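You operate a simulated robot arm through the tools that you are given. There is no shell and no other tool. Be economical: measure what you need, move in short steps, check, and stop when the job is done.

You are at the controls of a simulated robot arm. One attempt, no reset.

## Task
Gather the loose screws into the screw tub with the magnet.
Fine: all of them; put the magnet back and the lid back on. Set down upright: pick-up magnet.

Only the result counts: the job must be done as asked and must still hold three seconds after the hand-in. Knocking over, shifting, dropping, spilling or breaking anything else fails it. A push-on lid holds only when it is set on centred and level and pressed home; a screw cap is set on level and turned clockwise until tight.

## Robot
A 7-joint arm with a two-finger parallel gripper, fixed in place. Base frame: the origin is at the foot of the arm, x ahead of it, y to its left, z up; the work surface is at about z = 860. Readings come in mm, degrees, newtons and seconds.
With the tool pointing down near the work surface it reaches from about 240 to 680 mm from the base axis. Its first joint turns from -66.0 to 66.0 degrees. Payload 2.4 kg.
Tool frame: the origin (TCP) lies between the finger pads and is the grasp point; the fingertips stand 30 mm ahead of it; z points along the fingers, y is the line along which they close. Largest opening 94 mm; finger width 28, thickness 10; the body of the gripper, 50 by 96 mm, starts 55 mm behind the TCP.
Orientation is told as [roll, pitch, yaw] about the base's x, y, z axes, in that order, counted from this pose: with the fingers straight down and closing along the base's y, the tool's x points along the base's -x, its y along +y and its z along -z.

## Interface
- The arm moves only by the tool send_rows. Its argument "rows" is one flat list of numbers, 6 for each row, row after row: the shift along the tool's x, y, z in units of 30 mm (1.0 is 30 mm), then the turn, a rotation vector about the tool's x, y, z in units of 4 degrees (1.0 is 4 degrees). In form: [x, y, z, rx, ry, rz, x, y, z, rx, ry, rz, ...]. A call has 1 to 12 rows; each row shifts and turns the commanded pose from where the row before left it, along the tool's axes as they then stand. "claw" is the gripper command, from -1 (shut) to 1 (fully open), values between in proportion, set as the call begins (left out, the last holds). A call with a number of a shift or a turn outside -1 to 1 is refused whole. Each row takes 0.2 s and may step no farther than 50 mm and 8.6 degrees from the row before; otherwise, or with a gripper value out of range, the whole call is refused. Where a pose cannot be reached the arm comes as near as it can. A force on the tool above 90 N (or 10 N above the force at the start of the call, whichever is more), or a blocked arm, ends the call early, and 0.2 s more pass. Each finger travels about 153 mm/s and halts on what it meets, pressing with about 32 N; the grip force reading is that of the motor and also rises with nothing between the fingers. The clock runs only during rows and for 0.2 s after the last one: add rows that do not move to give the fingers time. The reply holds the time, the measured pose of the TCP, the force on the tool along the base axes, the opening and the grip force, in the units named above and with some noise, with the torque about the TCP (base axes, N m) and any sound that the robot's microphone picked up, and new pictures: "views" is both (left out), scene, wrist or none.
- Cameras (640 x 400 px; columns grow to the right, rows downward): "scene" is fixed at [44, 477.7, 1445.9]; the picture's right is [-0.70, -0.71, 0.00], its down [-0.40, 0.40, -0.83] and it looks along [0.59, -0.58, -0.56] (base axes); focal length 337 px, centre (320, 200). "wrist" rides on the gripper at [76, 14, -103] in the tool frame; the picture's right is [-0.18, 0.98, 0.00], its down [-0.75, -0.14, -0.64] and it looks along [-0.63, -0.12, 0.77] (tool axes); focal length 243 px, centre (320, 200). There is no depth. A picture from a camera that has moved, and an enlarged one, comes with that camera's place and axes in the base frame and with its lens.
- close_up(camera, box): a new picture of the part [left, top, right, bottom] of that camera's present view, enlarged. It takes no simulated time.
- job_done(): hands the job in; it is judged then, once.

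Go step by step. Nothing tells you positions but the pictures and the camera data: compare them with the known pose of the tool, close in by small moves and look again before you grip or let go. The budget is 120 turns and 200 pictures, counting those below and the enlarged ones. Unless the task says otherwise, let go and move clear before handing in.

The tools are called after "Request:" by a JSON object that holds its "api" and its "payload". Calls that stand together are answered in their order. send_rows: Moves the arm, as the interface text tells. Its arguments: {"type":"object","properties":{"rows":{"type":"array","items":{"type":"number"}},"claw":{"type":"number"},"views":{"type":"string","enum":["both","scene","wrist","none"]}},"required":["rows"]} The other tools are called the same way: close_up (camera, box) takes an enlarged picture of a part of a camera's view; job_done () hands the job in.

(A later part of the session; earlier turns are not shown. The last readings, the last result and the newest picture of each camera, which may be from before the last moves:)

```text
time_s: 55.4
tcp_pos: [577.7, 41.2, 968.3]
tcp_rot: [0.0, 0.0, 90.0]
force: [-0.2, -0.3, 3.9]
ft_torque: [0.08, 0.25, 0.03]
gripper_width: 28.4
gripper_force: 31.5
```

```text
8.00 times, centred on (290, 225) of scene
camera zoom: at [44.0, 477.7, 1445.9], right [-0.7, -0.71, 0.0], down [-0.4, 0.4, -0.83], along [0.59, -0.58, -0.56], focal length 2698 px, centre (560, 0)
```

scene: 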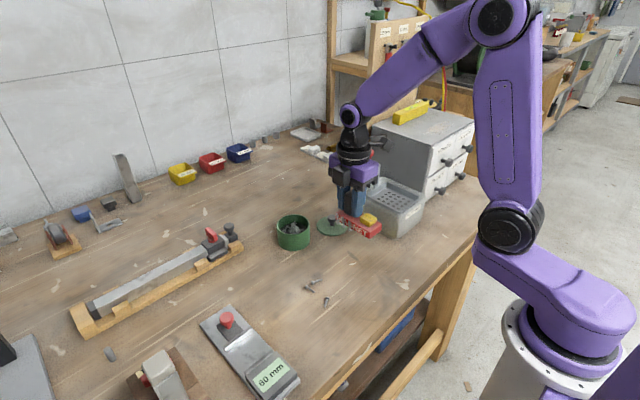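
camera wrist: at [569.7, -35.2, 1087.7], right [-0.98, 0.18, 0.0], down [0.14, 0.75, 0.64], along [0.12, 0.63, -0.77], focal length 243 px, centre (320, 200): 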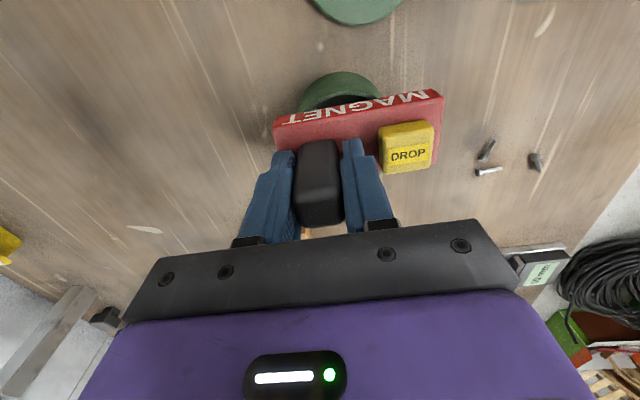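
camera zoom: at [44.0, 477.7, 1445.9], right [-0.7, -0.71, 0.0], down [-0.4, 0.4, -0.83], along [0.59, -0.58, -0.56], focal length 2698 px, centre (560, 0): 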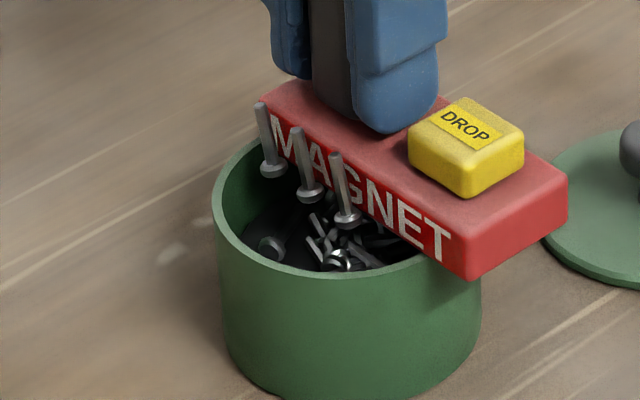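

It's resting on the rim. I release, rise, and position the closed fingers over the button's inner half.

Request:
{"api": "send_rows", "payload": {"rows": [0, 0, 0, 0, 0, 0, 0, 0, 0, 0, 0, 0, 0, 0, -0.6, 0, 0, 0, 0, 0, -1, 0, 0, 0, 0, 0, -1, 0, 0, 0], "claw": -0.19, "views": "none"}}

Request:
{"api": "send_rows", "payload": {"rows": [-0.08, 0.7, 0, 0, 0, 0, -0.09, 0.7, 0, 0, 0, 0, 0, 0, 0.8, 0, 0, 0, 0, 0, 0.9, 0, 0, 0, 0, 0, 0, 0, 0, 0], "claw": -1, "views": "none"}}

Request:
{"api": "close_up", "payload": {"camera": "scene", "box": [260, 185, 320, 250]}}

Request:
{"api": "close_up", "payload": {"camera": "wrist", "box": [200, 20, 460, 195]}}

```text
time_s: 56.6
tcp_pos: [577.6, 39.1, 1046.2]
tcp_rot: [0.1, 0.0, 90.0]
force: [-0.6, 0.1, -0.3]
ft_torque: [0.02, -0.02, 0.01]
gripper_width: 38.1
gripper_force: 0.0
```

```text
time_s: 57.8
tcp_pos: [537.9, 44.9, 994.8]
tcp_rot: [0.0, 0.0, 89.9]
force: [0.1, 0.0, -0.2]
ft_torque: [-0.02, -0.01, 0.01]
gripper_width: 0.0
gripper_force: 32.6
```

```text
6.15 times, centred on (290, 218) of scene
camera zoom: at [44.0, 477.7, 1445.9], right [-0.7, -0.71, 0.0], down [-0.4, 0.4, -0.83], along [0.59, -0.58, -0.56], focal length 2075 px, centre (505, 92)
```

zoom: 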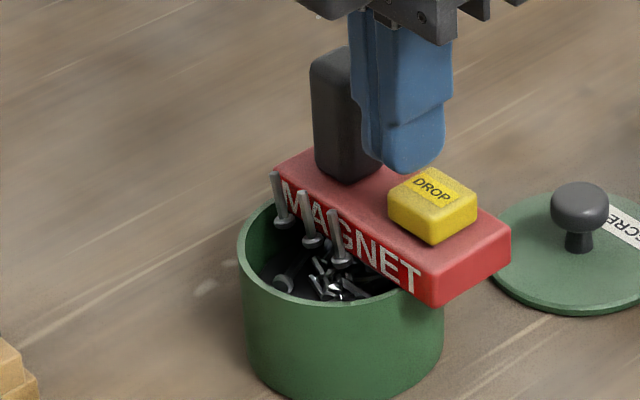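

```text
2.29 times, centred on (330, 108) of wrist
camera zoom: at [524.5, -31.3, 1097.4], right [-0.98, 0.18, 0.0], down [0.14, 0.75, 0.64], along [0.12, 0.63, -0.77], focal length 555 px, centre (297, 411)
```

zoom: 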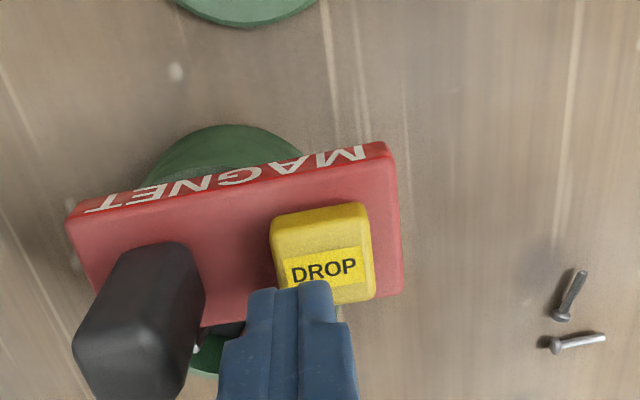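

Request:
{"api": "send_rows", "payload": {"rows": [0, 0, 0.5, 0, 0, 0, 0, 0, 0, 0, 0, 0], "views": "none"}}

Request:
{"api": "send_rows", "payload": {"rows": [0, 0, 0.1, 0, 0, 0, 0, 0, 0.06, 0, 0, 0, 0, 0, 0, 0, 0, 0], "views": "none"}}

Request:
{"api": "close_up", "payload": {"camera": "scene", "box": [260, 185, 320, 250]}}

```text
time_s: 58.4
tcp_pos: [537.2, 44.9, 980.3]
tcp_rot: [-0.1, 0.0, 90.0]
force: [-1.0, -0.5, 1.0]
ft_torque: [0.02, 0.03, 0.0]
gripper_width: 0.2
gripper_force: 32.6
```

```text
time_s: 59.2
tcp_pos: [537.7, 43.8, 975.7]
tcp_rot: [-0.1, -0.1, 90.0]
force: [-0.2, -0.5, 2.6]
ft_torque: [-0.04, -0.01, 0.0]
gripper_width: 0.2
gripper_force: 31.7
heard: click
```

```text
6.15 times, centred on (290, 218) of scene
camera zoom: at [44.0, 477.7, 1445.9], right [-0.7, -0.71, 0.0], down [-0.4, 0.4, -0.83], along [0.59, -0.58, -0.56], focal length 2075 px, centre (505, 92)
```

zoom: 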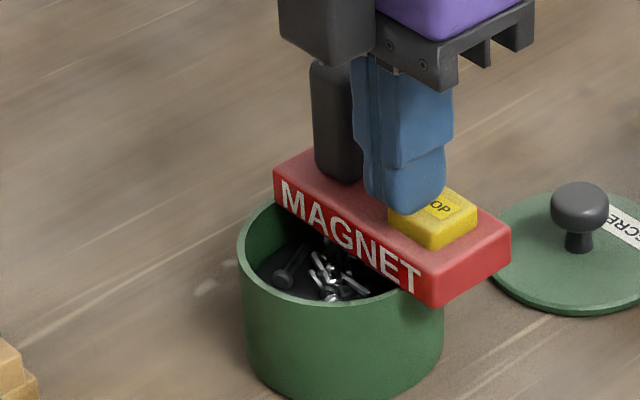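

The three screws dropped in. I go back to the handle, grip and lift.

Request:
{"api": "send_rows", "payload": {"rows": [0, 0, -0.4, 0, 0, 0, 0, 0, -1, 0, 0, 0, 0, 0, -0.95, 0, 0, 0, 0.08, -0.7, 0, 0, 0, 0, 0.09, -0.7, 0, 0, 0, 0], "views": "none"}}

Request:
{"api": "send_rows", "payload": {"rows": [0, 0, 0.4, 0, 0, 0, 0, 0, 0.4, 0, 0, 0, 0, 0, 0, 0, 0, 0], "claw": -0.19, "views": "wrist"}}

Request:
{"api": "send_rows", "payload": {"rows": [0, 0, 0.6, 0, 0, 0, 0, 0, 0.6, 0, 0, 0, 0, 0, 0.58, 0, 0, 0, 0, 0, 0, 0, 0, 0], "views": "none"}}

Request:
{"api": "send_rows", "payload": {"rows": [0, 0, 0, 0, 0, 0, 0, 0, 0, 0, 0, 0], "claw": -1, "views": "none"}}

Request:
{"api": "send_rows", "payload": {"rows": [0, 0, -0.3, 0, 0, 0, 0, 0, -0.6, 0, 0, 0, 0, 0, -0.6, 0, 0, 0, 0, 0, -0.7, 0, 0, 0], "views": "scene"}}

```text
time_s: 60.4
tcp_pos: [579.7, 38.4, 1044.6]
tcp_rot: [-0.1, 0.0, 90.0]
force: [-0.3, 0.3, 0.6]
ft_torque: [0.03, 0.0, 0.0]
gripper_width: 0.0
gripper_force: 32.1
```

```text
time_s: 61.2
tcp_pos: [578.7, 39.7, 1020.7]
tcp_rot: [0.0, 0.0, 89.9]
force: [-0.5, 0.4, -0.7]
ft_torque: [0.0, -0.03, 0.03]
gripper_width: 38.2
gripper_force: 0.1
camera wrist: at [565.7, -36.4, 1124.1], right [-0.98, 0.18, 0.0], down [0.14, 0.75, 0.64], along [0.12, 0.63, -0.77], focal length 243 px, centre (320, 200)
```

wrist: 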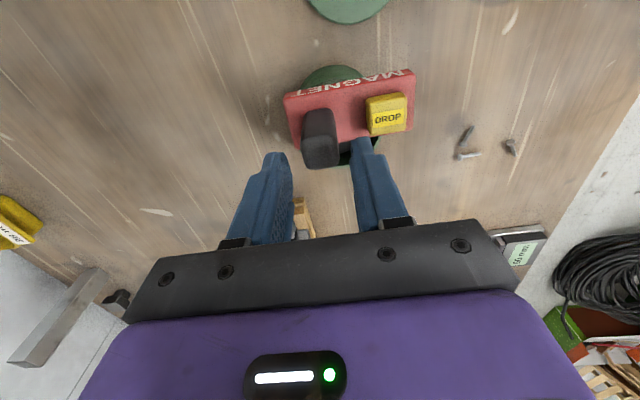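

```text
time_s: 62.2
tcp_pos: [578.7, 40.4, 967.4]
tcp_rot: [-0.1, 0.0, 90.0]
force: [-0.7, -0.4, 0.5]
ft_torque: [0.01, 0.02, -0.02]
gripper_width: 38.0
gripper_force: 0.1
```

```text
time_s: 62.8
tcp_pos: [578.7, 39.8, 967.7]
tcp_rot: [0.0, 0.0, 90.0]
force: [-0.6, -0.2, 0.4]
ft_torque: [-0.01, -0.08, -0.02]
gripper_width: 28.2
gripper_force: 32.3
```

```text
time_s: 63.8
tcp_pos: [577.9, 40.9, 1032.4]
tcp_rot: [0.1, 0.0, 90.0]
force: [-0.1, 0.2, -2.7]
ft_torque: [-0.03, -0.04, 0.03]
gripper_width: 28.0
gripper_force: 31.8
```

scene: 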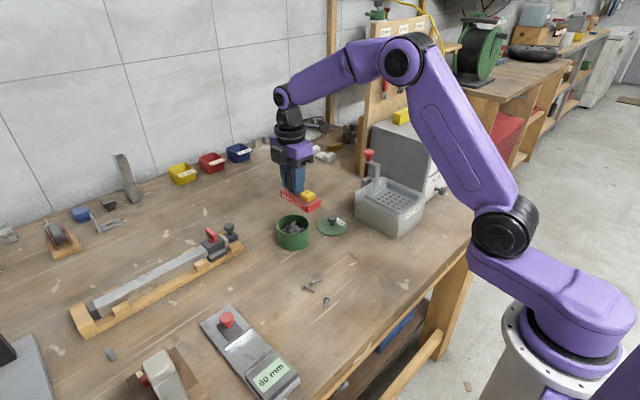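

Lifted cleanly. Now the last three, G, H and J, centred around (402, 131), keeping this orientation.

Request:
{"api": "send_rows", "payload": {"rows": [-0.5, 0.85, 0, 0, 0, 0, -0.5, 0.85, 0, 0, 0, 0, -0.5, 0.85, 0, 0, 0, 0, -0.5, 0.85, 0, 0, 0, 0, -0.5, 0.85, 0, 0, 0, 0, -0.5, 0.85, 0, 0, 0, 0, 0, 0, 0.9, 0, 0, 0, 0, 0, 0.9, 0, 0, 0, 0, 0, 0, 0, 0, 0], "views": "wrist"}}

Request:
{"api": "close_up", "payload": {"camera": "scene", "box": [270, 210, 380, 322]}}

```text
time_s: 65.8
tcp_pos: [425.4, 129.9, 979.8]
tcp_rot: [0.0, 0.0, 90.1]
force: [0.4, 0.8, -2.5]
ft_torque: [0.04, -0.05, -0.01]
gripper_width: 28.2
gripper_force: 31.6
camera wrist: at [412.3, 54.4, 1082.9], right [-0.98, 0.18, 0.0], down [0.14, 0.75, 0.64], along [0.12, 0.63, -0.77], focal length 243 px, centre (320, 200)
```

wrist: 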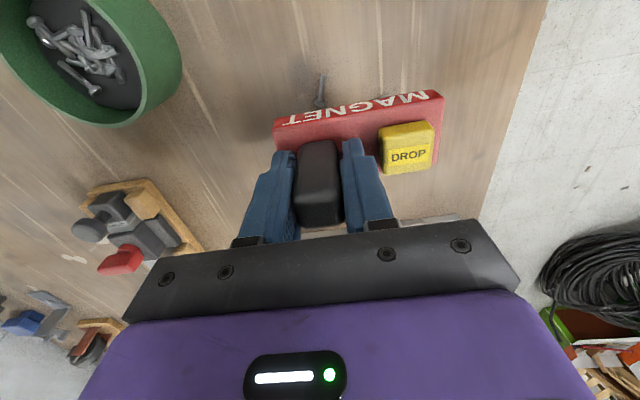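

```text
3.57 times, centred on (325, 266) of scene
camera zoom: at [44.1, 477.7, 1445.9], right [-0.7, -0.71, 0.0], down [-0.4, 0.4, -0.83], along [0.59, -0.58, -0.56], focal length 1204 px, centre (302, -36)
```

zoom: 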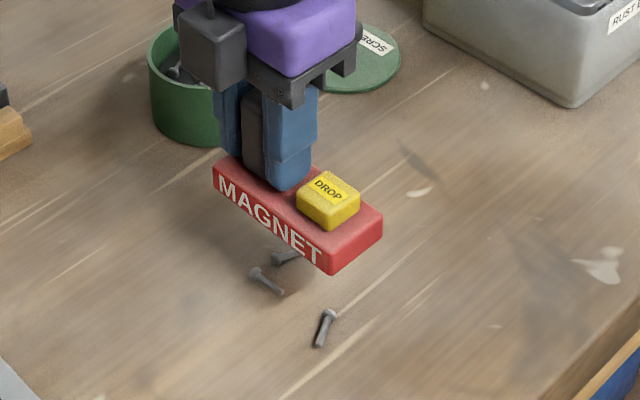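

Request:
{"api": "send_rows", "payload": {"rows": [0, 0, 0.5, 0, 0, 0, 0, 0, 0.6, 0, 0, 0, 0, 0, 0.65, 0, 0, 0, 0, 0, 0, 0, 0, 0], "views": "wrist"}}

Request:
{"api": "close_up", "payload": {"camera": "scene", "box": [270, 210, 380, 322]}}

```text
time_s: 66.8
tcp_pos: [425.7, 130.7, 927.4]
tcp_rot: [-0.1, 0.0, 90.0]
force: [0.1, 0.5, -3.3]
ft_torque: [0.02, -0.1, 0.04]
gripper_width: 28.2
gripper_force: 32.2
camera wrist: at [412.4, 54.2, 1030.5], right [-0.98, 0.18, 0.0], down [0.14, 0.75, 0.64], along [0.12, 0.63, -0.77], focal length 243 px, centre (320, 200)
```

wrist: 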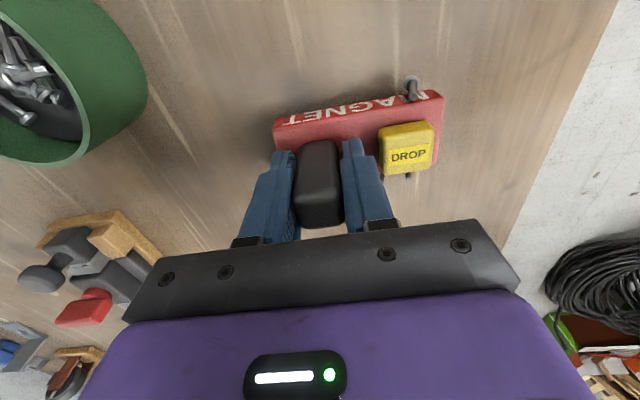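

```text
3.57 times, centred on (325, 266) of scene
camera zoom: at [44.1, 477.7, 1445.9], right [-0.7, -0.71, 0.0], down [-0.4, 0.4, -0.83], along [0.59, -0.58, -0.56], focal length 1204 px, centre (302, -36)
```

zoom: 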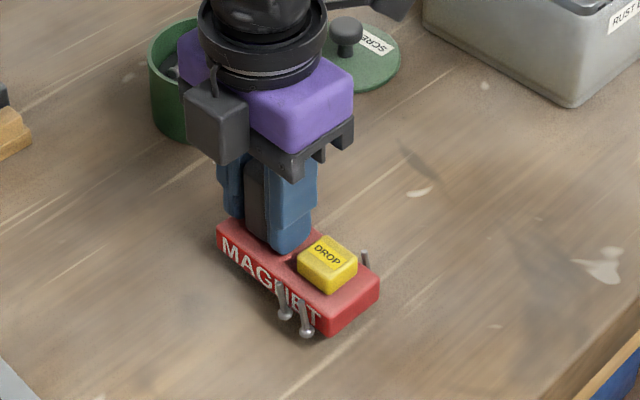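

The three now sit at the button end: two on the back, one on the front, so slots are fixed per screw. The front one can't fit in the opening along with the pair, so I will deliver the pair and let the front one down beside the tub on open table, then fetch it alone. First I lift and check.

Request:
{"api": "send_rows", "payload": {"rows": [0, 0, -0.7, 0, 0, 0, 0, 0, -0.9, 0, 0, 0, 0, 0, -0.9, 0, 0, 0, 0, 0, -0.8, 0, 0, 0, 0, 0, 0, 0, 0, 0], "views": "none"}}

Request:
{"api": "close_up", "payload": {"camera": "scene", "box": [270, 180, 380, 290]}}

Request:
{"api": "close_up", "payload": {"camera": "wrist", "box": [240, 50, 480, 200]}}

```text
time_s: 68.0
tcp_pos: [425.2, 130.6, 1026.9]
tcp_rot: [0.0, 0.0, 90.1]
force: [0.4, 0.5, -2.4]
ft_torque: [-0.02, -0.04, 0.01]
gripper_width: 28.3
gripper_force: 32.2
```

```text
3.64 times, centred on (325, 235) of scene
camera zoom: at [44.1, 477.7, 1445.9], right [-0.7, -0.71, 0.0], down [-0.4, 0.4, -0.83], along [0.59, -0.58, -0.56], focal length 1226 px, centre (302, 73)
```

zoom: 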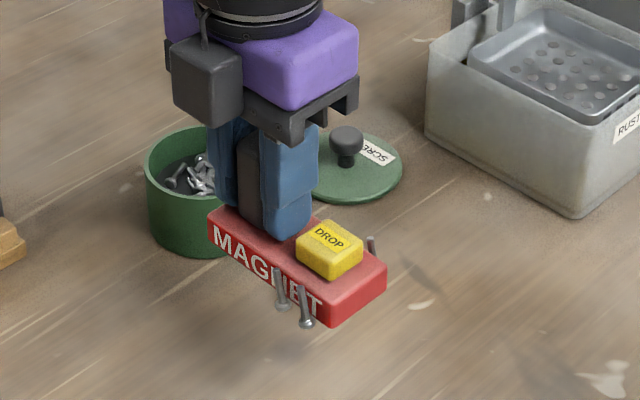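

```text
2.67 times, centred on (360, 125) of wrist
camera zoom: at [412.6, 54.2, 1129.6], right [-0.98, 0.18, 0.0], down [0.14, 0.75, 0.64], along [0.12, 0.63, -0.77], focal length 647 px, centre (213, 400)
```

zoom: 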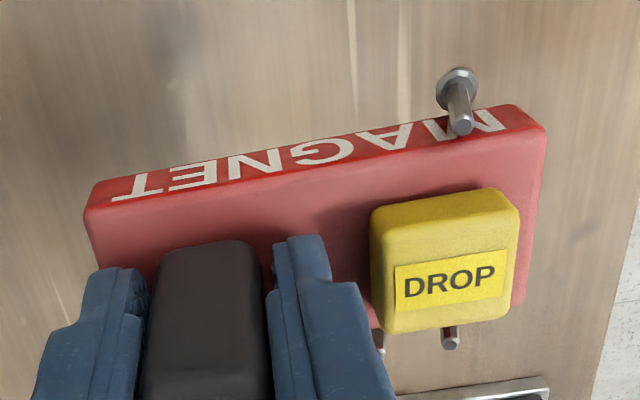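

Measuring the front screw puts it about 33 mm from the bar's centre, so there is a narrow placement with all three inside and the bar still supported. I need the tub centre precisely, so I take a look from further back.

Request:
{"api": "send_rows", "payload": {"rows": [0.671, -0.843, 0, 0, 0, 0, 0.671, -0.843, 0, 0, 0, 0, 0.671, -0.843, 0, 0, 0, 0, 0.671, -0.843, 0, 0, 0, 0, 0.671, -0.843, 0, 0, 0, 0, 0.671, -0.843, 0, 0, 0, 0, 0.671, -0.843, 0, 0, 0, 0, 0, 0, 0, 0, 0, 0], "views": "wrist"}}

Request:
{"api": "close_up", "payload": {"camera": "wrist", "box": [260, 20, 480, 157]}}

Request:
{"api": "close_up", "payload": {"camera": "scene", "box": [265, 205, 320, 255]}}

```text
time_s: 69.8
tcp_pos: [602.1, -10.5, 1026.3]
tcp_rot: [0.1, 0.0, 90.0]
force: [0.0, 0.0, -2.8]
ft_torque: [-0.02, -0.03, 0.01]
gripper_width: 28.1
gripper_force: 31.9
camera wrist: at [589.2, -87.1, 1129.0], right [-0.98, 0.18, 0.0], down [0.14, 0.75, 0.64], along [0.12, 0.63, -0.77], focal length 243 px, centre (320, 200)
```

wrist: 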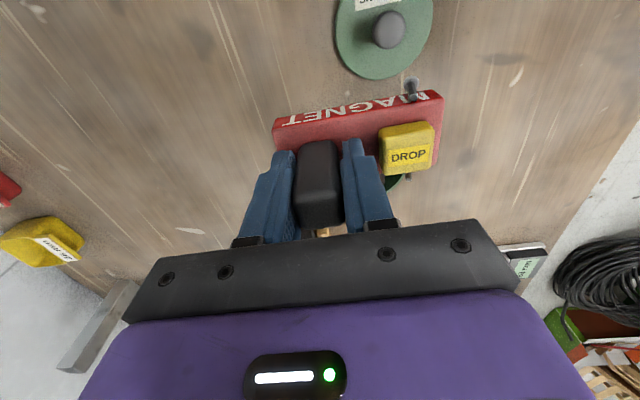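

```text
2.91 times, centred on (370, 88) of wrist
camera zoom: at [589.2, -87.1, 1129.0], right [-0.98, 0.18, 0.0], down [0.14, 0.75, 0.64], along [0.12, 0.63, -0.77], focal length 706 px, centre (174, 524)
```

zoom: 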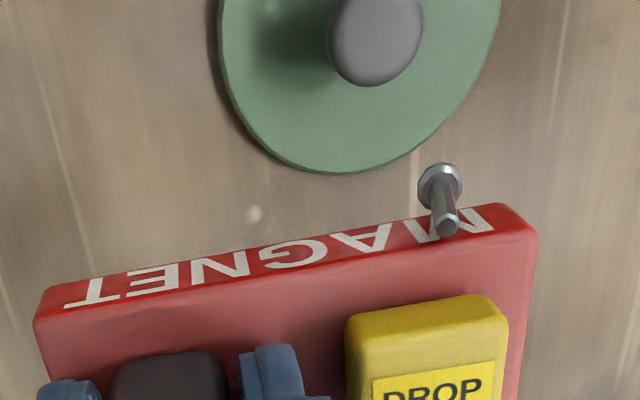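

```text
8.00 times, centred on (292, 230) of scene
camera zoom: at [44.1, 477.7, 1445.9], right [-0.7, -0.71, 0.0], down [-0.4, 0.4, -0.83], along [0.59, -0.58, -0.56], focal length 2698 px, centre (540, -40)
```

zoom: 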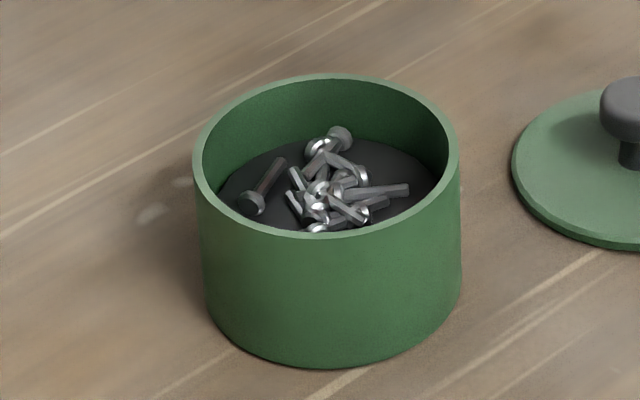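

The bar hides the tub from here; I need the tub on the near side of the bar. I move to +y beyond the tub.

Request:
{"api": "send_rows", "payload": {"rows": [-0.967, 0, 0, 0, 0, 0, -0.967, 0, 0, 0, 0, 0, -0.967, 0, 0, 0, 0, 0, -0.967, 0, 0, 0, 0, 0, -0.967, 0, 0, 0, 0, 0, 0, 0, 0, 0, 0, 0], "views": "wrist"}}

Request:
{"api": "close_up", "payload": {"camera": "wrist", "box": [260, 0, 480, 137]}}

```text
time_s: 71.2
tcp_pos: [602.9, 135.9, 1025.6]
tcp_rot: [0.1, 0.0, 89.9]
force: [0.1, 0.6, -4.2]
ft_torque: [0.04, -0.07, 0.0]
gripper_width: 28.2
gripper_force: 32.0
camera wrist: at [589.1, 58.8, 1129.7], right [-0.98, 0.18, 0.0], down [0.14, 0.75, 0.64], along [0.12, 0.63, -0.77], focal length 243 px, centre (320, 200)
```

wrist: 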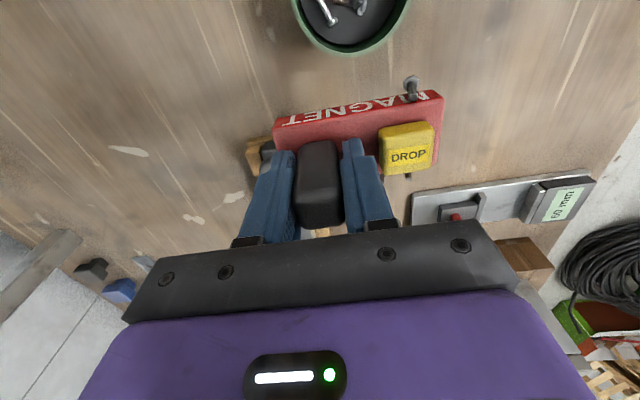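

```text
2.91 times, centred on (370, 68) of wrist
camera zoom: at [589.1, 58.8, 1129.7], right [-0.98, 0.18, 0.0], down [0.14, 0.75, 0.64], along [0.12, 0.63, -0.77], focal length 706 px, centre (174, 582)
```

zoom: 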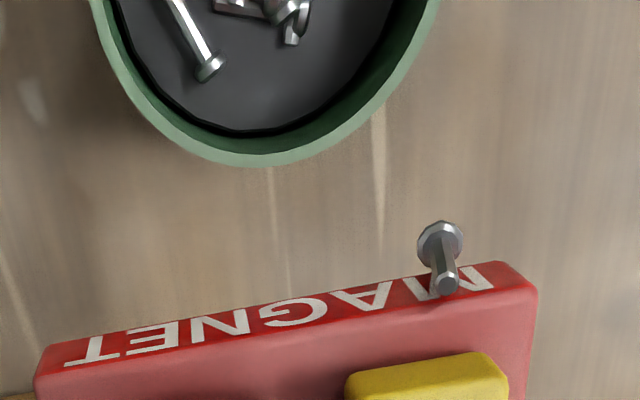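

The tub centre is about (567.5, 57). Because the heads lean outward, all three don't fit, so I proceed with the pair over the opening and the front screw outside over bare table. I move and turn to yaw 45°.

Request:
{"api": "send_rows", "payload": {"rows": [0.82, 0.153, 0, 0, 0, 0, 0.82, 0.153, 0, 0, 0, 0, 0.82, 0.153, 0, 0, 0, 0, 0.82, 0.153, 0, 0, 0, 0, 0.82, 0.153, 0, 0, 0, 0, 0, 0, 0, 0, 0, 1, 0, 0, 0, 0, 0, 1, 0, 0, 0, 0, 0, 1, 0, 0, 0, 0, 0, 1, 0, 0, 0, 0, 0, 1, 0, 0, 0, 0, 0, 1], "views": "none"}}

Request:
{"api": "send_rows", "payload": {"rows": [0, 0, 0, 0, 0, 1, 0, 0, 0, 0, 0, 1, 0, 0, 0, 0, 0, 1, 0, 0, 0, 0, 0, 1, 0, 0, 0, 0, 0, 1, 0, 0, 0, 0, 0, 0.25, 0, 0, 0.7, 0, 0, 0, 0, 0, 0.7, 0, 0, 0, 0, 0, 0, 0, 0, 0], "views": "wrist"}}

Request:
{"api": "close_up", "payload": {"camera": "scene", "box": [260, 180, 330, 250]}}

```text
time_s: 73.6
tcp_pos: [579.1, 11.9, 1026.9]
tcp_rot: [0.1, -0.1, 66.0]
force: [0.0, 0.4, -3.3]
ft_torque: [-0.01, -0.06, 0.02]
gripper_width: 28.3
gripper_force: 32.9
```

```text
time_s: 75.6
tcp_pos: [580.2, 12.2, 984.0]
tcp_rot: [0.0, 0.0, 45.1]
force: [0.0, -0.3, -2.5]
ft_torque: [0.0, -0.03, 0.0]
gripper_width: 28.2
gripper_force: 31.5
camera wrist: at [516.9, -32.3, 1087.2], right [-0.56, 0.83, 0.0], down [0.63, 0.43, 0.64], along [0.53, 0.36, -0.77], focal length 243 px, centre (320, 200)
```

wrist: 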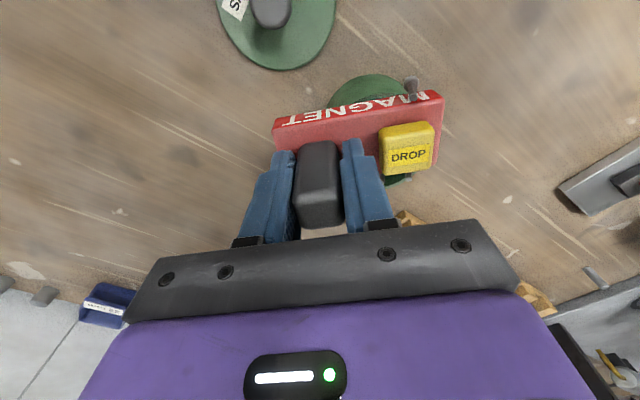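

```text
5.71 times, centred on (295, 215) of scene
camera zoom: at [44.1, 477.7, 1445.9], right [-0.7, -0.71, 0.0], down [-0.4, 0.4, -0.83], along [0.59, -0.58, -0.56], focal length 1927 px, centre (463, 114)
```

zoom: 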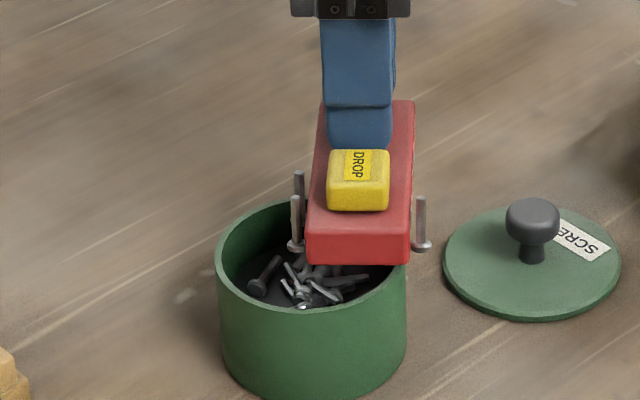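

The pair hangs inside the opening and the single one just outside the rim. I shift 3 mm outward for clearance and lower to the rim.

Request:
{"api": "send_rows", "payload": {"rows": [0.1, 0, 0, 0, 0, 0, 0, 0, 0.25, 0, 0, 0, 0, 0, 0.2, 0, 0, 0, 0, 0, 0, 0, 0, 0], "views": "none"}}

Request:
{"api": "close_up", "payload": {"camera": "scene", "box": [265, 195, 320, 250]}}

Request:
{"api": "close_up", "payload": {"camera": "wrist", "box": [260, 30, 480, 167]}}

```text
time_s: 76.6
tcp_pos: [577.4, 7.9, 970.5]
tcp_rot: [0.0, -0.1, 45.0]
force: [0.5, 0.7, -3.3]
ft_torque: [-0.07, -0.05, -0.01]
gripper_width: 28.1
gripper_force: 31.8
```

```text
7.27 times, centred on (292, 222) of scene
camera zoom: at [44.1, 477.7, 1445.9], right [-0.7, -0.71, 0.0], down [-0.4, 0.4, -0.83], along [0.59, -0.58, -0.56], focal length 2452 px, centre (520, 36)
```

zoom: 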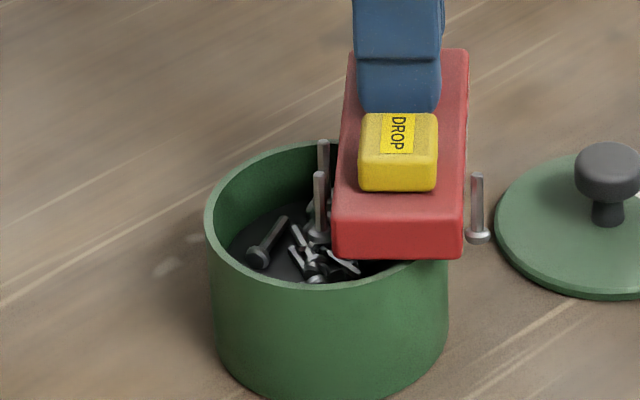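

```text
2.91 times, centred on (370, 98) of wrist
camera zoom: at [514.9, -34.9, 1073.6], right [-0.56, 0.83, 0.0], down [0.63, 0.43, 0.64], along [0.53, 0.36, -0.77], focal length 706 px, centre (174, 495)
```

zoom: 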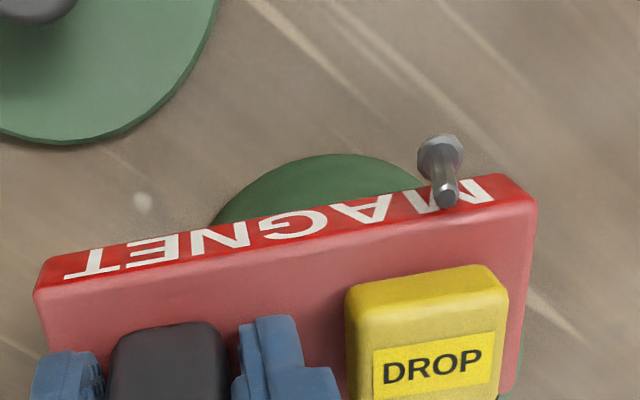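

Request:
{"api": "send_rows", "payload": {"rows": [0, 0, 0.06, 0, 0, 0, 0, 0, 0.06, 0, 0, 0, 0, 0, 0, 0, 0, 0], "views": "none"}}

```text
time_s: 77.4
tcp_pos: [577.2, 8.7, 967.8]
tcp_rot: [0.0, 0.1, 44.9]
force: [-0.1, 0.0, 0.4]
ft_torque: [0.1, 0.15, -0.01]
gripper_width: 28.3
gripper_force: 32.1
```

Contact is made. I press a touch more and release, then look.

Request:
{"api": "send_rows", "payload": {"rows": [0, 0, 0.04, 0, 0, 0, 0, 0, 0, 0, 0, 0], "views": "none"}}

Request:
{"api": "send_rows", "payload": {"rows": [0, 0, 0, 0, 0, 0, 0, 0, 0, 0, 0, 0], "claw": -0.19, "views": "none"}}

Request:
{"api": "close_up", "payload": {"camera": "scene", "box": [265, 195, 320, 250]}}

```text
time_s: 78.0
tcp_pos: [577.0, 8.9, 968.2]
tcp_rot: [-0.1, -0.1, 44.9]
force: [-2.6, -2.8, 15.6]
ft_torque: [0.07, 0.41, 0.06]
gripper_width: 28.4
gripper_force: 32.1
```

```text
time_s: 78.6
tcp_pos: [576.9, 8.8, 966.5]
tcp_rot: [0.0, 0.0, 45.0]
force: [-0.7, -0.2, -0.1]
ft_torque: [-0.04, -0.01, -0.01]
gripper_width: 37.9
gripper_force: 0.1
```

```text
7.27 times, centred on (292, 222) of scene
camera zoom: at [44.0, 477.7, 1445.9], right [-0.7, -0.71, 0.0], down [-0.4, 0.4, -0.83], along [0.59, -0.58, -0.56], focal length 2452 px, centre (520, 36)
```

zoom: 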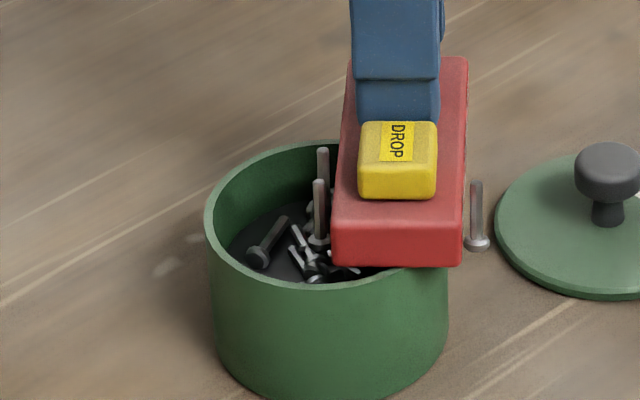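

Stable on the rim. I rise and position over the button.

Request:
{"api": "send_rows", "payload": {"rows": [0, 0, -0.65, 0, 0, 0, 0, 0, -1, 0, 0, 0, 0, 0, -1, 0, 0, 0, 0, 0, 0, 0, 0, 0], "views": "none"}}

Request:
{"api": "send_rows", "payload": {"rows": [0.05, 0.75, 0, 0, 0, 0, 0, 0.73, 0, 0, 0, 0, 0, 0, 0.8, 0, 0, 0, 0, 0, 0.9, 0, 0, 0, 0, 0, 0.4, 0, 0, 0, 0, 0, 0, 0, 0, 0], "claw": -1, "views": "none"}}

Request:
{"api": "close_up", "payload": {"camera": "scene", "box": [265, 195, 320, 250]}}

Request:
{"api": "close_up", "payload": {"camera": "wrist", "box": [200, 20, 460, 195]}}

```text
time_s: 79.6
tcp_pos: [577.8, 9.9, 1046.4]
tcp_rot: [0.0, 0.0, 45.1]
force: [0.0, 0.6, -0.2]
ft_torque: [0.0, 0.03, -0.01]
gripper_width: 38.1
gripper_force: 0.0
```

```text
time_s: 81.0
tcp_pos: [543.7, 41.2, 981.2]
tcp_rot: [0.0, -0.1, 45.0]
force: [0.5, 0.4, 0.0]
ft_torque: [0.0, -0.02, 0.01]
gripper_width: 0.0
gripper_force: 32.1
```

```text
7.27 times, centred on (292, 222) of scene
camera zoom: at [44.0, 477.7, 1445.9], right [-0.7, -0.71, 0.0], down [-0.4, 0.4, -0.83], along [0.59, -0.58, -0.56], focal length 2452 px, centre (520, 36)
```

zoom: 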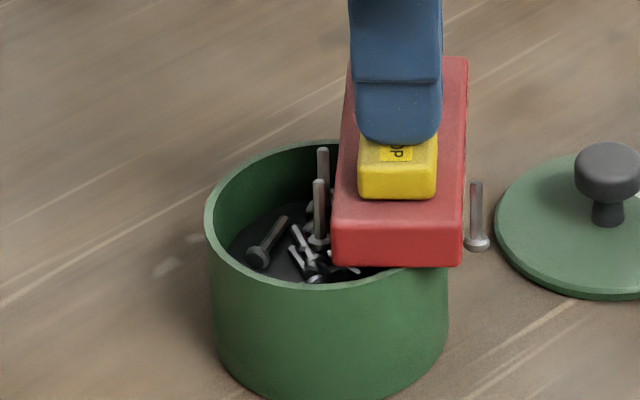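

```text
2.29 times, centred on (330, 108) of wrist
camera zoom: at [482.0, -4.3, 1085.1], right [-0.56, 0.83, 0.0], down [0.63, 0.43, 0.64], along [0.53, 0.36, -0.77], focal length 555 px, centre (297, 411)
```

zoom: 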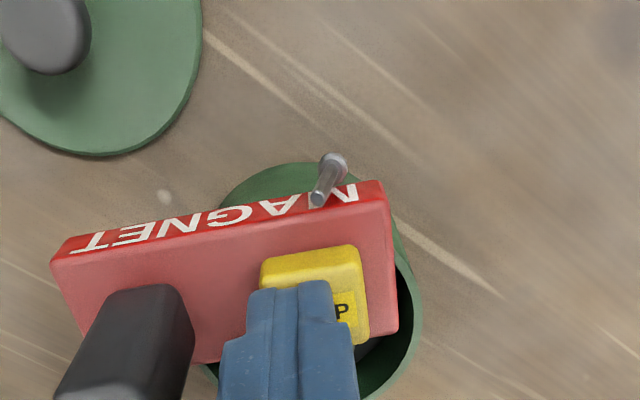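

Request:
{"api": "send_rows", "payload": {"rows": [0, 0, 0.1, 0, 0, 0, 0, 0, 0.08, 0, 0, 0, 0, 0, 0, 0, 0, 0], "views": "none"}}

Request:
{"api": "close_up", "payload": {"camera": "scene", "box": [265, 195, 345, 265]}}

Request:
{"api": "close_up", "payload": {"camera": "wrist", "box": [200, 0, 460, 175]}}

```text
time_s: 81.8
tcp_pos: [546.3, 38.9, 976.3]
tcp_rot: [0.0, 0.1, 45.0]
force: [-0.3, 0.3, 1.4]
ft_torque: [-0.04, 0.01, 0.0]
gripper_width: 0.0
gripper_force: 31.8
```

```text
5.71 times, centred on (305, 230) of scene
camera zoom: at [44.0, 477.7, 1445.9], right [-0.7, -0.71, 0.0], down [-0.4, 0.4, -0.83], along [0.59, -0.58, -0.56], focal length 1927 px, centre (406, 29)
```

zoom: 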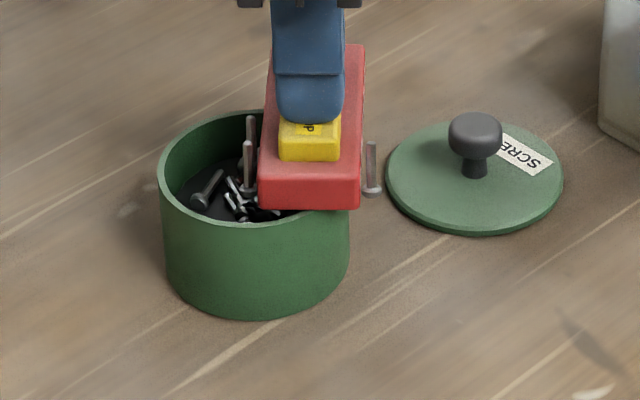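

```text
2.29 times, centred on (330, 88) of wrist
camera zoom: at [482.2, -4.2, 1079.8], right [-0.56, 0.83, 0.0], down [0.63, 0.43, 0.64], along [0.53, 0.36, -0.77], focal length 555 px, centre (297, 457)
```

zoom: 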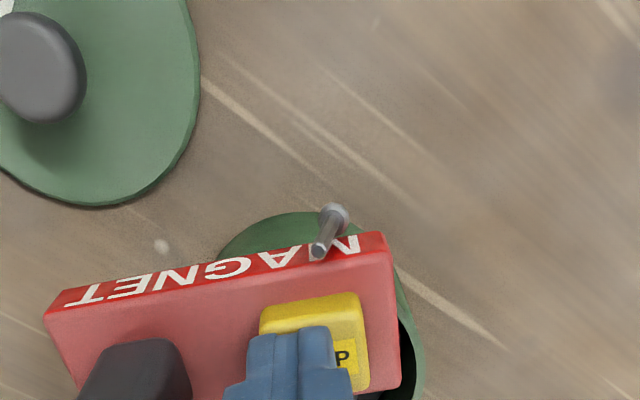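

Request:
{"api": "send_rows", "payload": {"rows": [0, 0, 0.07, 0, 0, 0, 0, 0, 0, 0, 0, 0], "views": "none"}}

Request:
{"api": "close_up", "payload": {"camera": "scene", "box": [265, 195, 345, 265]}}

Request:
{"api": "close_up", "payload": {"camera": "wrist", "box": [200, 0, 460, 175]}}

```text
time_s: 82.4
tcp_pos: [544.4, 39.6, 975.1]
tcp_rot: [0.0, 0.0, 45.0]
force: [0.0, -0.4, 2.7]
ft_torque: [0.0, 0.04, -0.03]
gripper_width: 0.0
gripper_force: 32.4
heard: click
```

```text
5.71 times, centred on (305, 230) of scene
camera zoom: at [44.0, 477.7, 1445.9], right [-0.7, -0.71, 0.0], down [-0.4, 0.4, -0.83], along [0.59, -0.58, -0.56], focal length 1927 px, centre (406, 29)
```

zoom: 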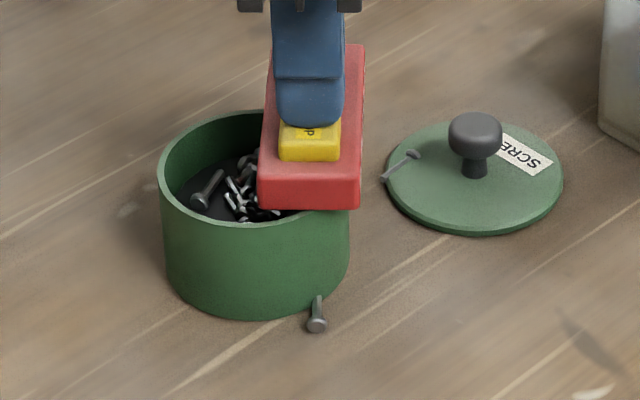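

```text
2.29 times, centred on (330, 88) of wrist
camera zoom: at [482.3, -4.2, 1077.7], right [-0.56, 0.83, 0.0], down [0.63, 0.43, 0.64], along [0.53, 0.36, -0.77], focal length 555 px, centre (297, 457)
```

zoom: 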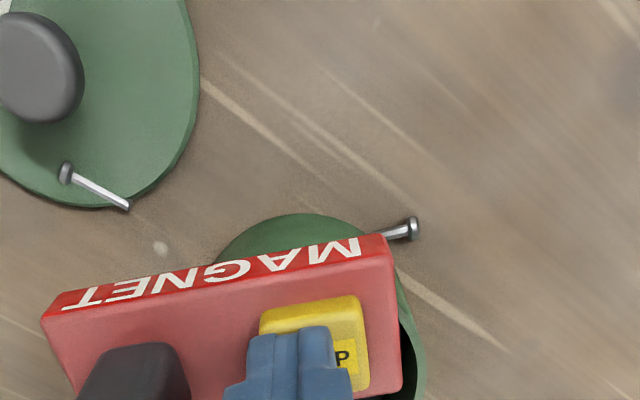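

Two screws ended up outside, one beside the tub and one on the lid's edge; the rest are inside. I re-grip the magnet and fetch them one at a time.

Request:
{"api": "send_rows", "payload": {"rows": [0, 0, -0.4, 0, 0, 0, 0, 0, -1, 0, 0, 0, 0, 0, -0.97, 0, 0, 0, -0.05, -0.74, 0, 0, 0, 0, 0, -0.74, 0, 0, 0, 0], "views": "none"}}

Request:
{"api": "send_rows", "payload": {"rows": [0, 0, 0.4, 0, 0, 0, 0, 0, 0.4, 0, 0, 0, 0, 0, 0, 0, 0, 0], "claw": -0.19, "views": "wrist"}}

Request:
{"api": "close_up", "payload": {"camera": "scene", "box": [260, 190, 360, 280]}}

```text
time_s: 83.6
tcp_pos: [576.6, 10.0, 1045.9]
tcp_rot: [-0.1, 0.0, 45.0]
force: [-0.2, 0.1, -0.2]
ft_torque: [0.0, -0.03, 0.01]
gripper_width: 0.0
gripper_force: 32.2
```

```text
time_s: 84.4
tcp_pos: [577.0, 10.5, 1021.4]
tcp_rot: [0.0, 0.1, 45.0]
force: [0.4, 0.1, 0.1]
ft_torque: [0.0, 0.0, -0.01]
gripper_width: 38.1
gripper_force: 0.0
camera wrist: at [514.4, -33.8, 1125.3], right [-0.56, 0.83, 0.0], down [0.63, 0.43, 0.64], along [0.53, 0.36, -0.77], focal length 243 px, centre (320, 200)
```

wrist: 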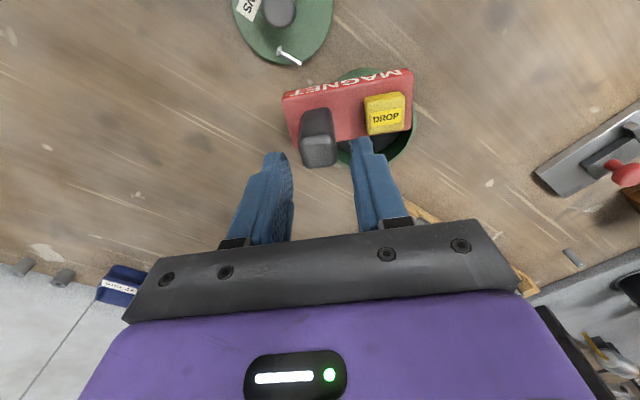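

```text
4.44 times, centred on (310, 235) of scene
camera zoom: at [44.0, 477.7, 1445.9], right [-0.7, -0.71, 0.0], down [-0.4, 0.4, -0.83], along [0.59, -0.58, -0.56], focal length 1499 px, centre (364, 44)
```

zoom: 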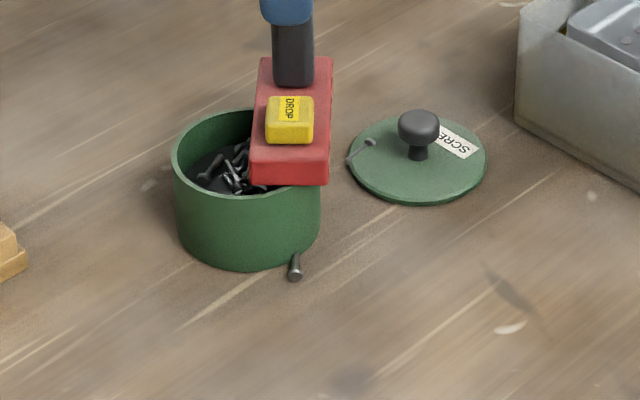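

Request:
{"api": "send_rows", "payload": {"rows": [0, 0, 0.6, 0, 0, 0, 0, 0, 0.6, 0, 0, 0, 0, 0, 0.6, 0, 0, 0, 0, 0, 0, 0, 0, 0], "views": "none"}}

Request:
{"api": "send_rows", "payload": {"rows": [0, 0, 0, 0, 0, 0, 0, 0, 0, 0, 0, 0], "claw": -1, "views": "none"}}

Request:
{"api": "send_rows", "payload": {"rows": [0, 0, -0.3, 0, 0, 0, 0, 0, -0.6, 0, 0, 0, 0, 0, -0.6, 0, 0, 0, 0, 0, -0.7, 0, 0, 0, 0, 0, -0.8, 0, 0, 0, 0, 0, 0, 0, 0, 0], "views": "wrist"}}

Request:
{"api": "close_up", "payload": {"camera": "scene", "box": [260, 190, 360, 280]}}

```text
time_s: 85.4
tcp_pos: [576.9, 10.2, 967.5]
tcp_rot: [0.1, 0.0, 45.0]
force: [1.0, 0.0, -0.1]
ft_torque: [0.0, -0.01, 0.0]
gripper_width: 38.0
gripper_force: 0.1
```

```text
time_s: 86.0
tcp_pos: [575.9, 10.1, 967.6]
tcp_rot: [-0.1, 0.0, 45.1]
force: [0.9, -0.7, -0.1]
ft_torque: [0.02, -0.01, 0.01]
gripper_width: 28.2
gripper_force: 32.1
```

```text
time_s: 87.4
tcp_pos: [578.1, 8.2, 1058.7]
tcp_rot: [0.0, 0.1, 44.9]
force: [-0.2, 0.2, -3.1]
ft_torque: [-0.04, -0.06, -0.01]
gripper_width: 28.1
gripper_force: 31.8
camera wrist: at [514.8, -34.5, 1161.6], right [-0.56, 0.83, 0.0], down [0.63, 0.43, 0.64], along [0.53, 0.36, -0.77], focal length 243 px, centre (320, 200)
```

wrist: 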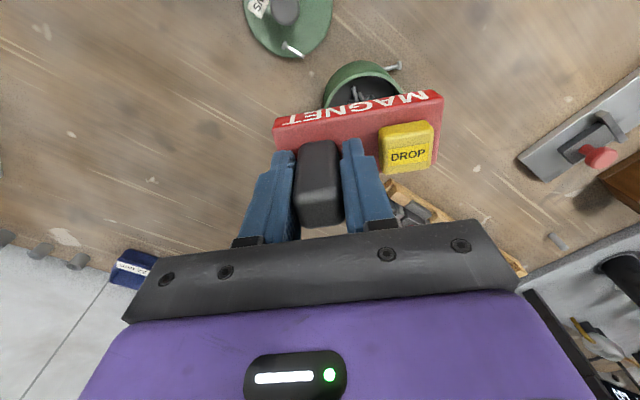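

```text
4.44 times, centred on (310, 235) of scene
camera zoom: at [44.1, 477.7, 1445.9], right [-0.7, -0.71, 0.0], down [-0.4, 0.4, -0.83], along [0.59, -0.58, -0.56], focal length 1499 px, centre (364, 44)
```

zoom: 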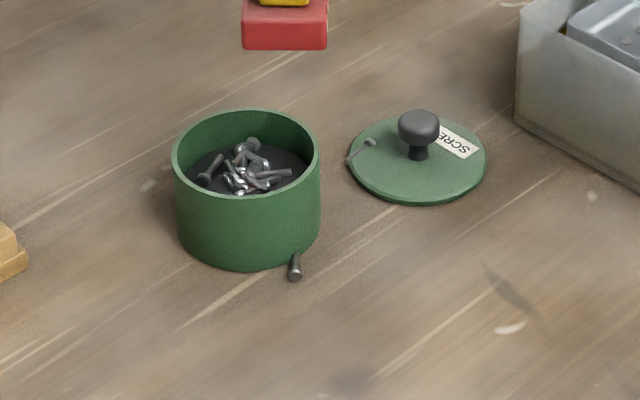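

I take the one on the lid edge (567, -35) first, approaching with the button end from the far side, away from the tub's contents.

Request:
{"api": "send_rows", "payload": {"rows": [0, 0, 0, 0, 0, -1, 0, 0, 0, 0, 0, -1, 0, 0, 0, 0, 0, -1, 0, 0, 0, 0, 0, -1, 0, 0, 0, 0, 0, -1, 0, 0, 0, 0, 0, -1, 0, 0, 0, 0, 0, -1, 0, 0, 0, 0, 0, -1, 0, 0, 0, 0, 0, -1, 0, 0, 0, 0, 0, -1, 0, 0, 0, 0, 0, -1, 0, 0, 0, 0, 0, -0.25], "views": "none"}}

Request:
{"api": "send_rows", "payload": {"rows": [0.478, -0.767, 0, 0, 0, 0, 0.478, -0.767, 0, 0, 0, 0, 0.478, -0.767, 0, 0, 0, 0, 0, 0, 0.88, 0, 0, 0, 0, 0, 0.88, 0, 0, 0, 0, 0, 0.88, 0, 0, 0, 0, 0, 0, 0, 0, 0], "views": "wrist"}}

Request:
{"api": "close_up", "payload": {"camera": "scene", "box": [270, 170, 370, 260]}}

```text
time_s: 90.0
tcp_pos: [576.6, 9.8, 1057.2]
tcp_rot: [0.0, 0.0, 90.1]
force: [-1.0, -0.2, -3.2]
ft_torque: [0.02, -0.06, -0.02]
gripper_width: 28.3
gripper_force: 32.3
```

```text
time_s: 91.6
tcp_pos: [644.5, -32.9, 978.7]
tcp_rot: [0.0, 0.0, 90.0]
force: [-0.2, 0.1, -3.8]
ft_torque: [-0.01, -0.06, 0.01]
gripper_width: 27.9
gripper_force: 32.1
camera wrist: at [633.0, -110.1, 1082.0], right [-0.98, 0.18, 0.0], down [0.14, 0.75, 0.64], along [0.12, 0.63, -0.77], focal length 243 px, centre (320, 200)
```

wrist: 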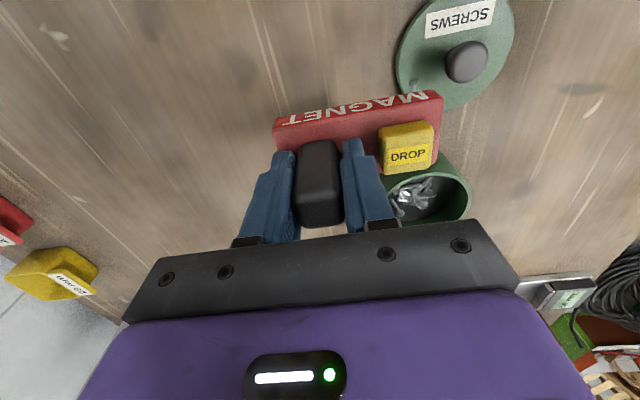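

```text
4.44 times, centred on (320, 215) of scene
camera zoom: at [44.1, 477.7, 1445.9], right [-0.7, -0.71, 0.0], down [-0.4, 0.4, -0.83], along [0.59, -0.58, -0.56], focal length 1499 px, centre (320, 133)
```

zoom: 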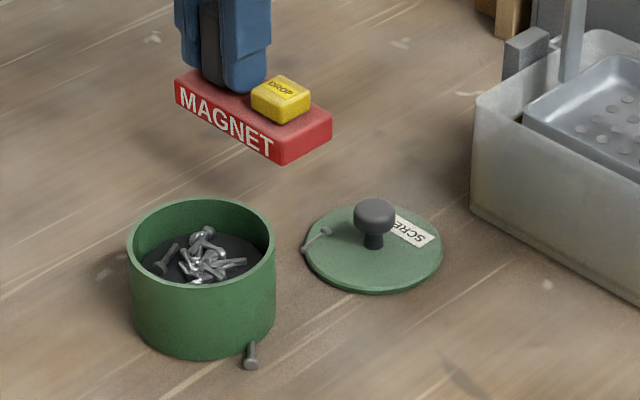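

Request:
{"api": "send_rows", "payload": {"rows": [0, 0, 0.6, 0, 0, 0, 0, 0, 0.5, 0, 0, 0, 0, 0, 0, 0, 0, 0], "views": "none"}}

Request:
{"api": "close_up", "payload": {"camera": "scene", "box": [270, 170, 370, 260]}}

```text
time_s: 92.4
tcp_pos: [645.4, -33.7, 945.6]
tcp_rot: [0.0, 0.0, 90.0]
force: [-0.4, 0.3, -3.8]
ft_torque: [-0.02, -0.07, 0.0]
gripper_width: 28.2
gripper_force: 32.1
```

```text
4.44 times, centred on (320, 215) of scene
camera zoom: at [44.1, 477.7, 1445.9], right [-0.7, -0.71, 0.0], down [-0.4, 0.4, -0.83], along [0.59, -0.58, -0.56], focal length 1499 px, centre (320, 133)
```

zoom: 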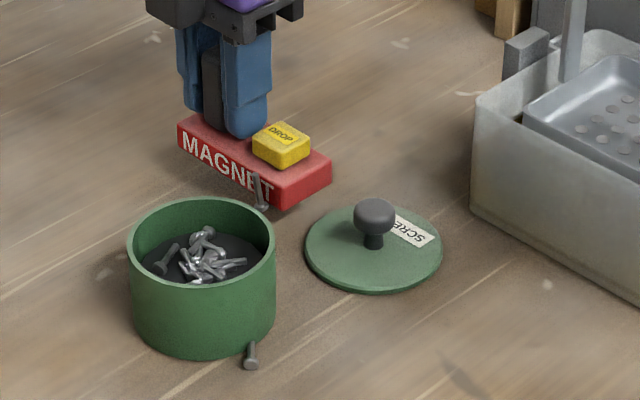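

It jumped to the back face. I lift and bring it over the tub, targeting TCP (606, 39).

Request:
{"api": "send_rows", "payload": {"rows": [0, 0, -0.9, 0, 0, 0, 0, 0, -0.95, 0, 0, 0, 0, 0, -0.95, 0, 0, 0, -0.81, 0.428, 0, 0, 0, 0, -0.81, 0.428, 0, 0, 0, 0, -0.81, 0.428, 0, 0, 0, 0, 0, 0, 0.7, 0, 0, 0, 0, 0, 0.8, 0, 0, 0, 0, 0, 0.3, 0, 0, 0, 0, 0, 0, 0, 0, 0], "views": "none"}}

Request:
{"api": "close_up", "payload": {"camera": "scene", "box": [260, 185, 330, 255]}}

```text
time_s: 94.6
tcp_pos: [608.7, 40.9, 975.3]
tcp_rot: [0.0, 0.0, 90.0]
force: [-0.5, -0.1, -3.3]
ft_torque: [-0.04, -0.06, -0.02]
gripper_width: 28.2
gripper_force: 32.3
```

```text
5.71 times, centred on (295, 220) of scene
camera zoom: at [44.1, 477.7, 1445.9], right [-0.7, -0.71, 0.0], down [-0.4, 0.4, -0.83], along [0.59, -0.58, -0.56], focal length 1927 px, centre (463, 86)
```

zoom: 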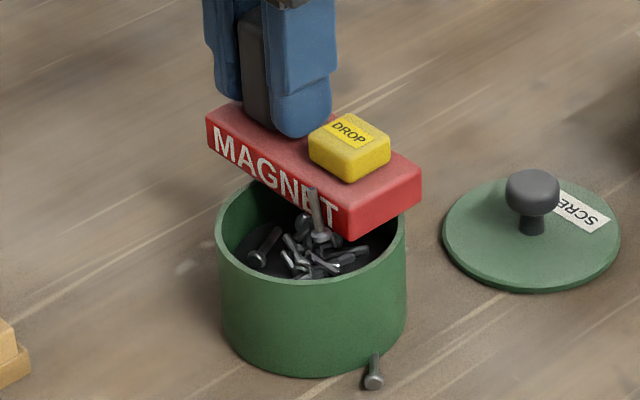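

The screw is well inside. I lower to the rim, release and check.

Request:
{"api": "send_rows", "payload": {"rows": [0, 0, 0.12, 0, 0, 0, 0, 0, 0.1, 0, 0, 0, 0, 0, 0, 0, 0, 0], "views": "none"}}

Request:
{"api": "send_rows", "payload": {"rows": [0, 0, 0.07, 0, 0, 0, 0, 0, 0, 0, 0, 0], "views": "none"}}

```text
time_s: 95.4
tcp_pos: [608.9, 40.2, 969.3]
tcp_rot: [0.0, 0.1, 90.1]
force: [-0.3, 0.5, -2.4]
ft_torque: [0.01, -0.08, 0.03]
gripper_width: 28.2
gripper_force: 31.3
```

```text
time_s: 96.0
tcp_pos: [608.8, 39.5, 967.6]
tcp_rot: [-0.1, 0.0, 90.0]
force: [-1.2, -0.4, 5.7]
ft_torque: [0.03, 0.23, 0.0]
gripper_width: 28.1
gripper_force: 32.4
```

Request:
{"api": "send_rows", "payload": {"rows": [0, 0, 0, 0, 0, 0, 0, 0, 0, 0, 0, 0, 0, 0, -0.6, 0, 0, 0, 0, 0, -1, 0, 0, 0, 0, 0, -1, 0, 0, 0], "claw": -0.19, "views": "none"}}

Request:
{"api": "send_rows", "payload": {"rows": [0.05, 0.75, 0, 0, 0, 0, 0, 0.73, 0, 0, 0, 0, 0, 0, 0.8, 0, 0, 0, 0, 0, 0.9, 0, 0, 0, 0, 0, 0.4, 0, 0, 0, 0, 0, 0, 0, 0, 0], "claw": -1, "views": "none"}}

Request:
{"api": "close_up", "payload": {"camera": "scene", "box": [260, 185, 330, 255]}}

```text
time_s: 97.2
tcp_pos: [607.8, 39.9, 1046.3]
tcp_rot: [-0.1, 0.1, 90.0]
force: [0.6, -0.8, 0.5]
ft_torque: [0.02, 0.03, -0.03]
gripper_width: 37.9
gripper_force: 0.0
```

```text
time_s: 98.6
tcp_pos: [564.7, 37.2, 983.2]
tcp_rot: [0.0, -0.1, 90.1]
force: [-0.5, 1.0, -0.2]
ft_torque: [0.01, 0.02, 0.0]
gripper_width: 0.0
gripper_force: 31.9
```

```text
5.71 times, centred on (295, 220) of scene
camera zoom: at [44.0, 477.7, 1445.9], right [-0.7, -0.71, 0.0], down [-0.4, 0.4, -0.83], along [0.59, -0.58, -0.56], focal length 1927 px, centre (463, 86)
```

zoom: 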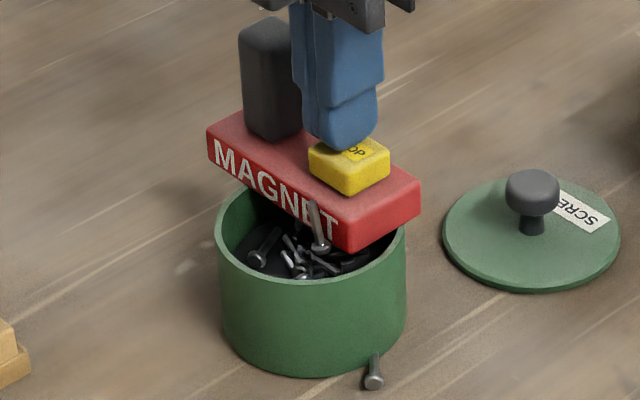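

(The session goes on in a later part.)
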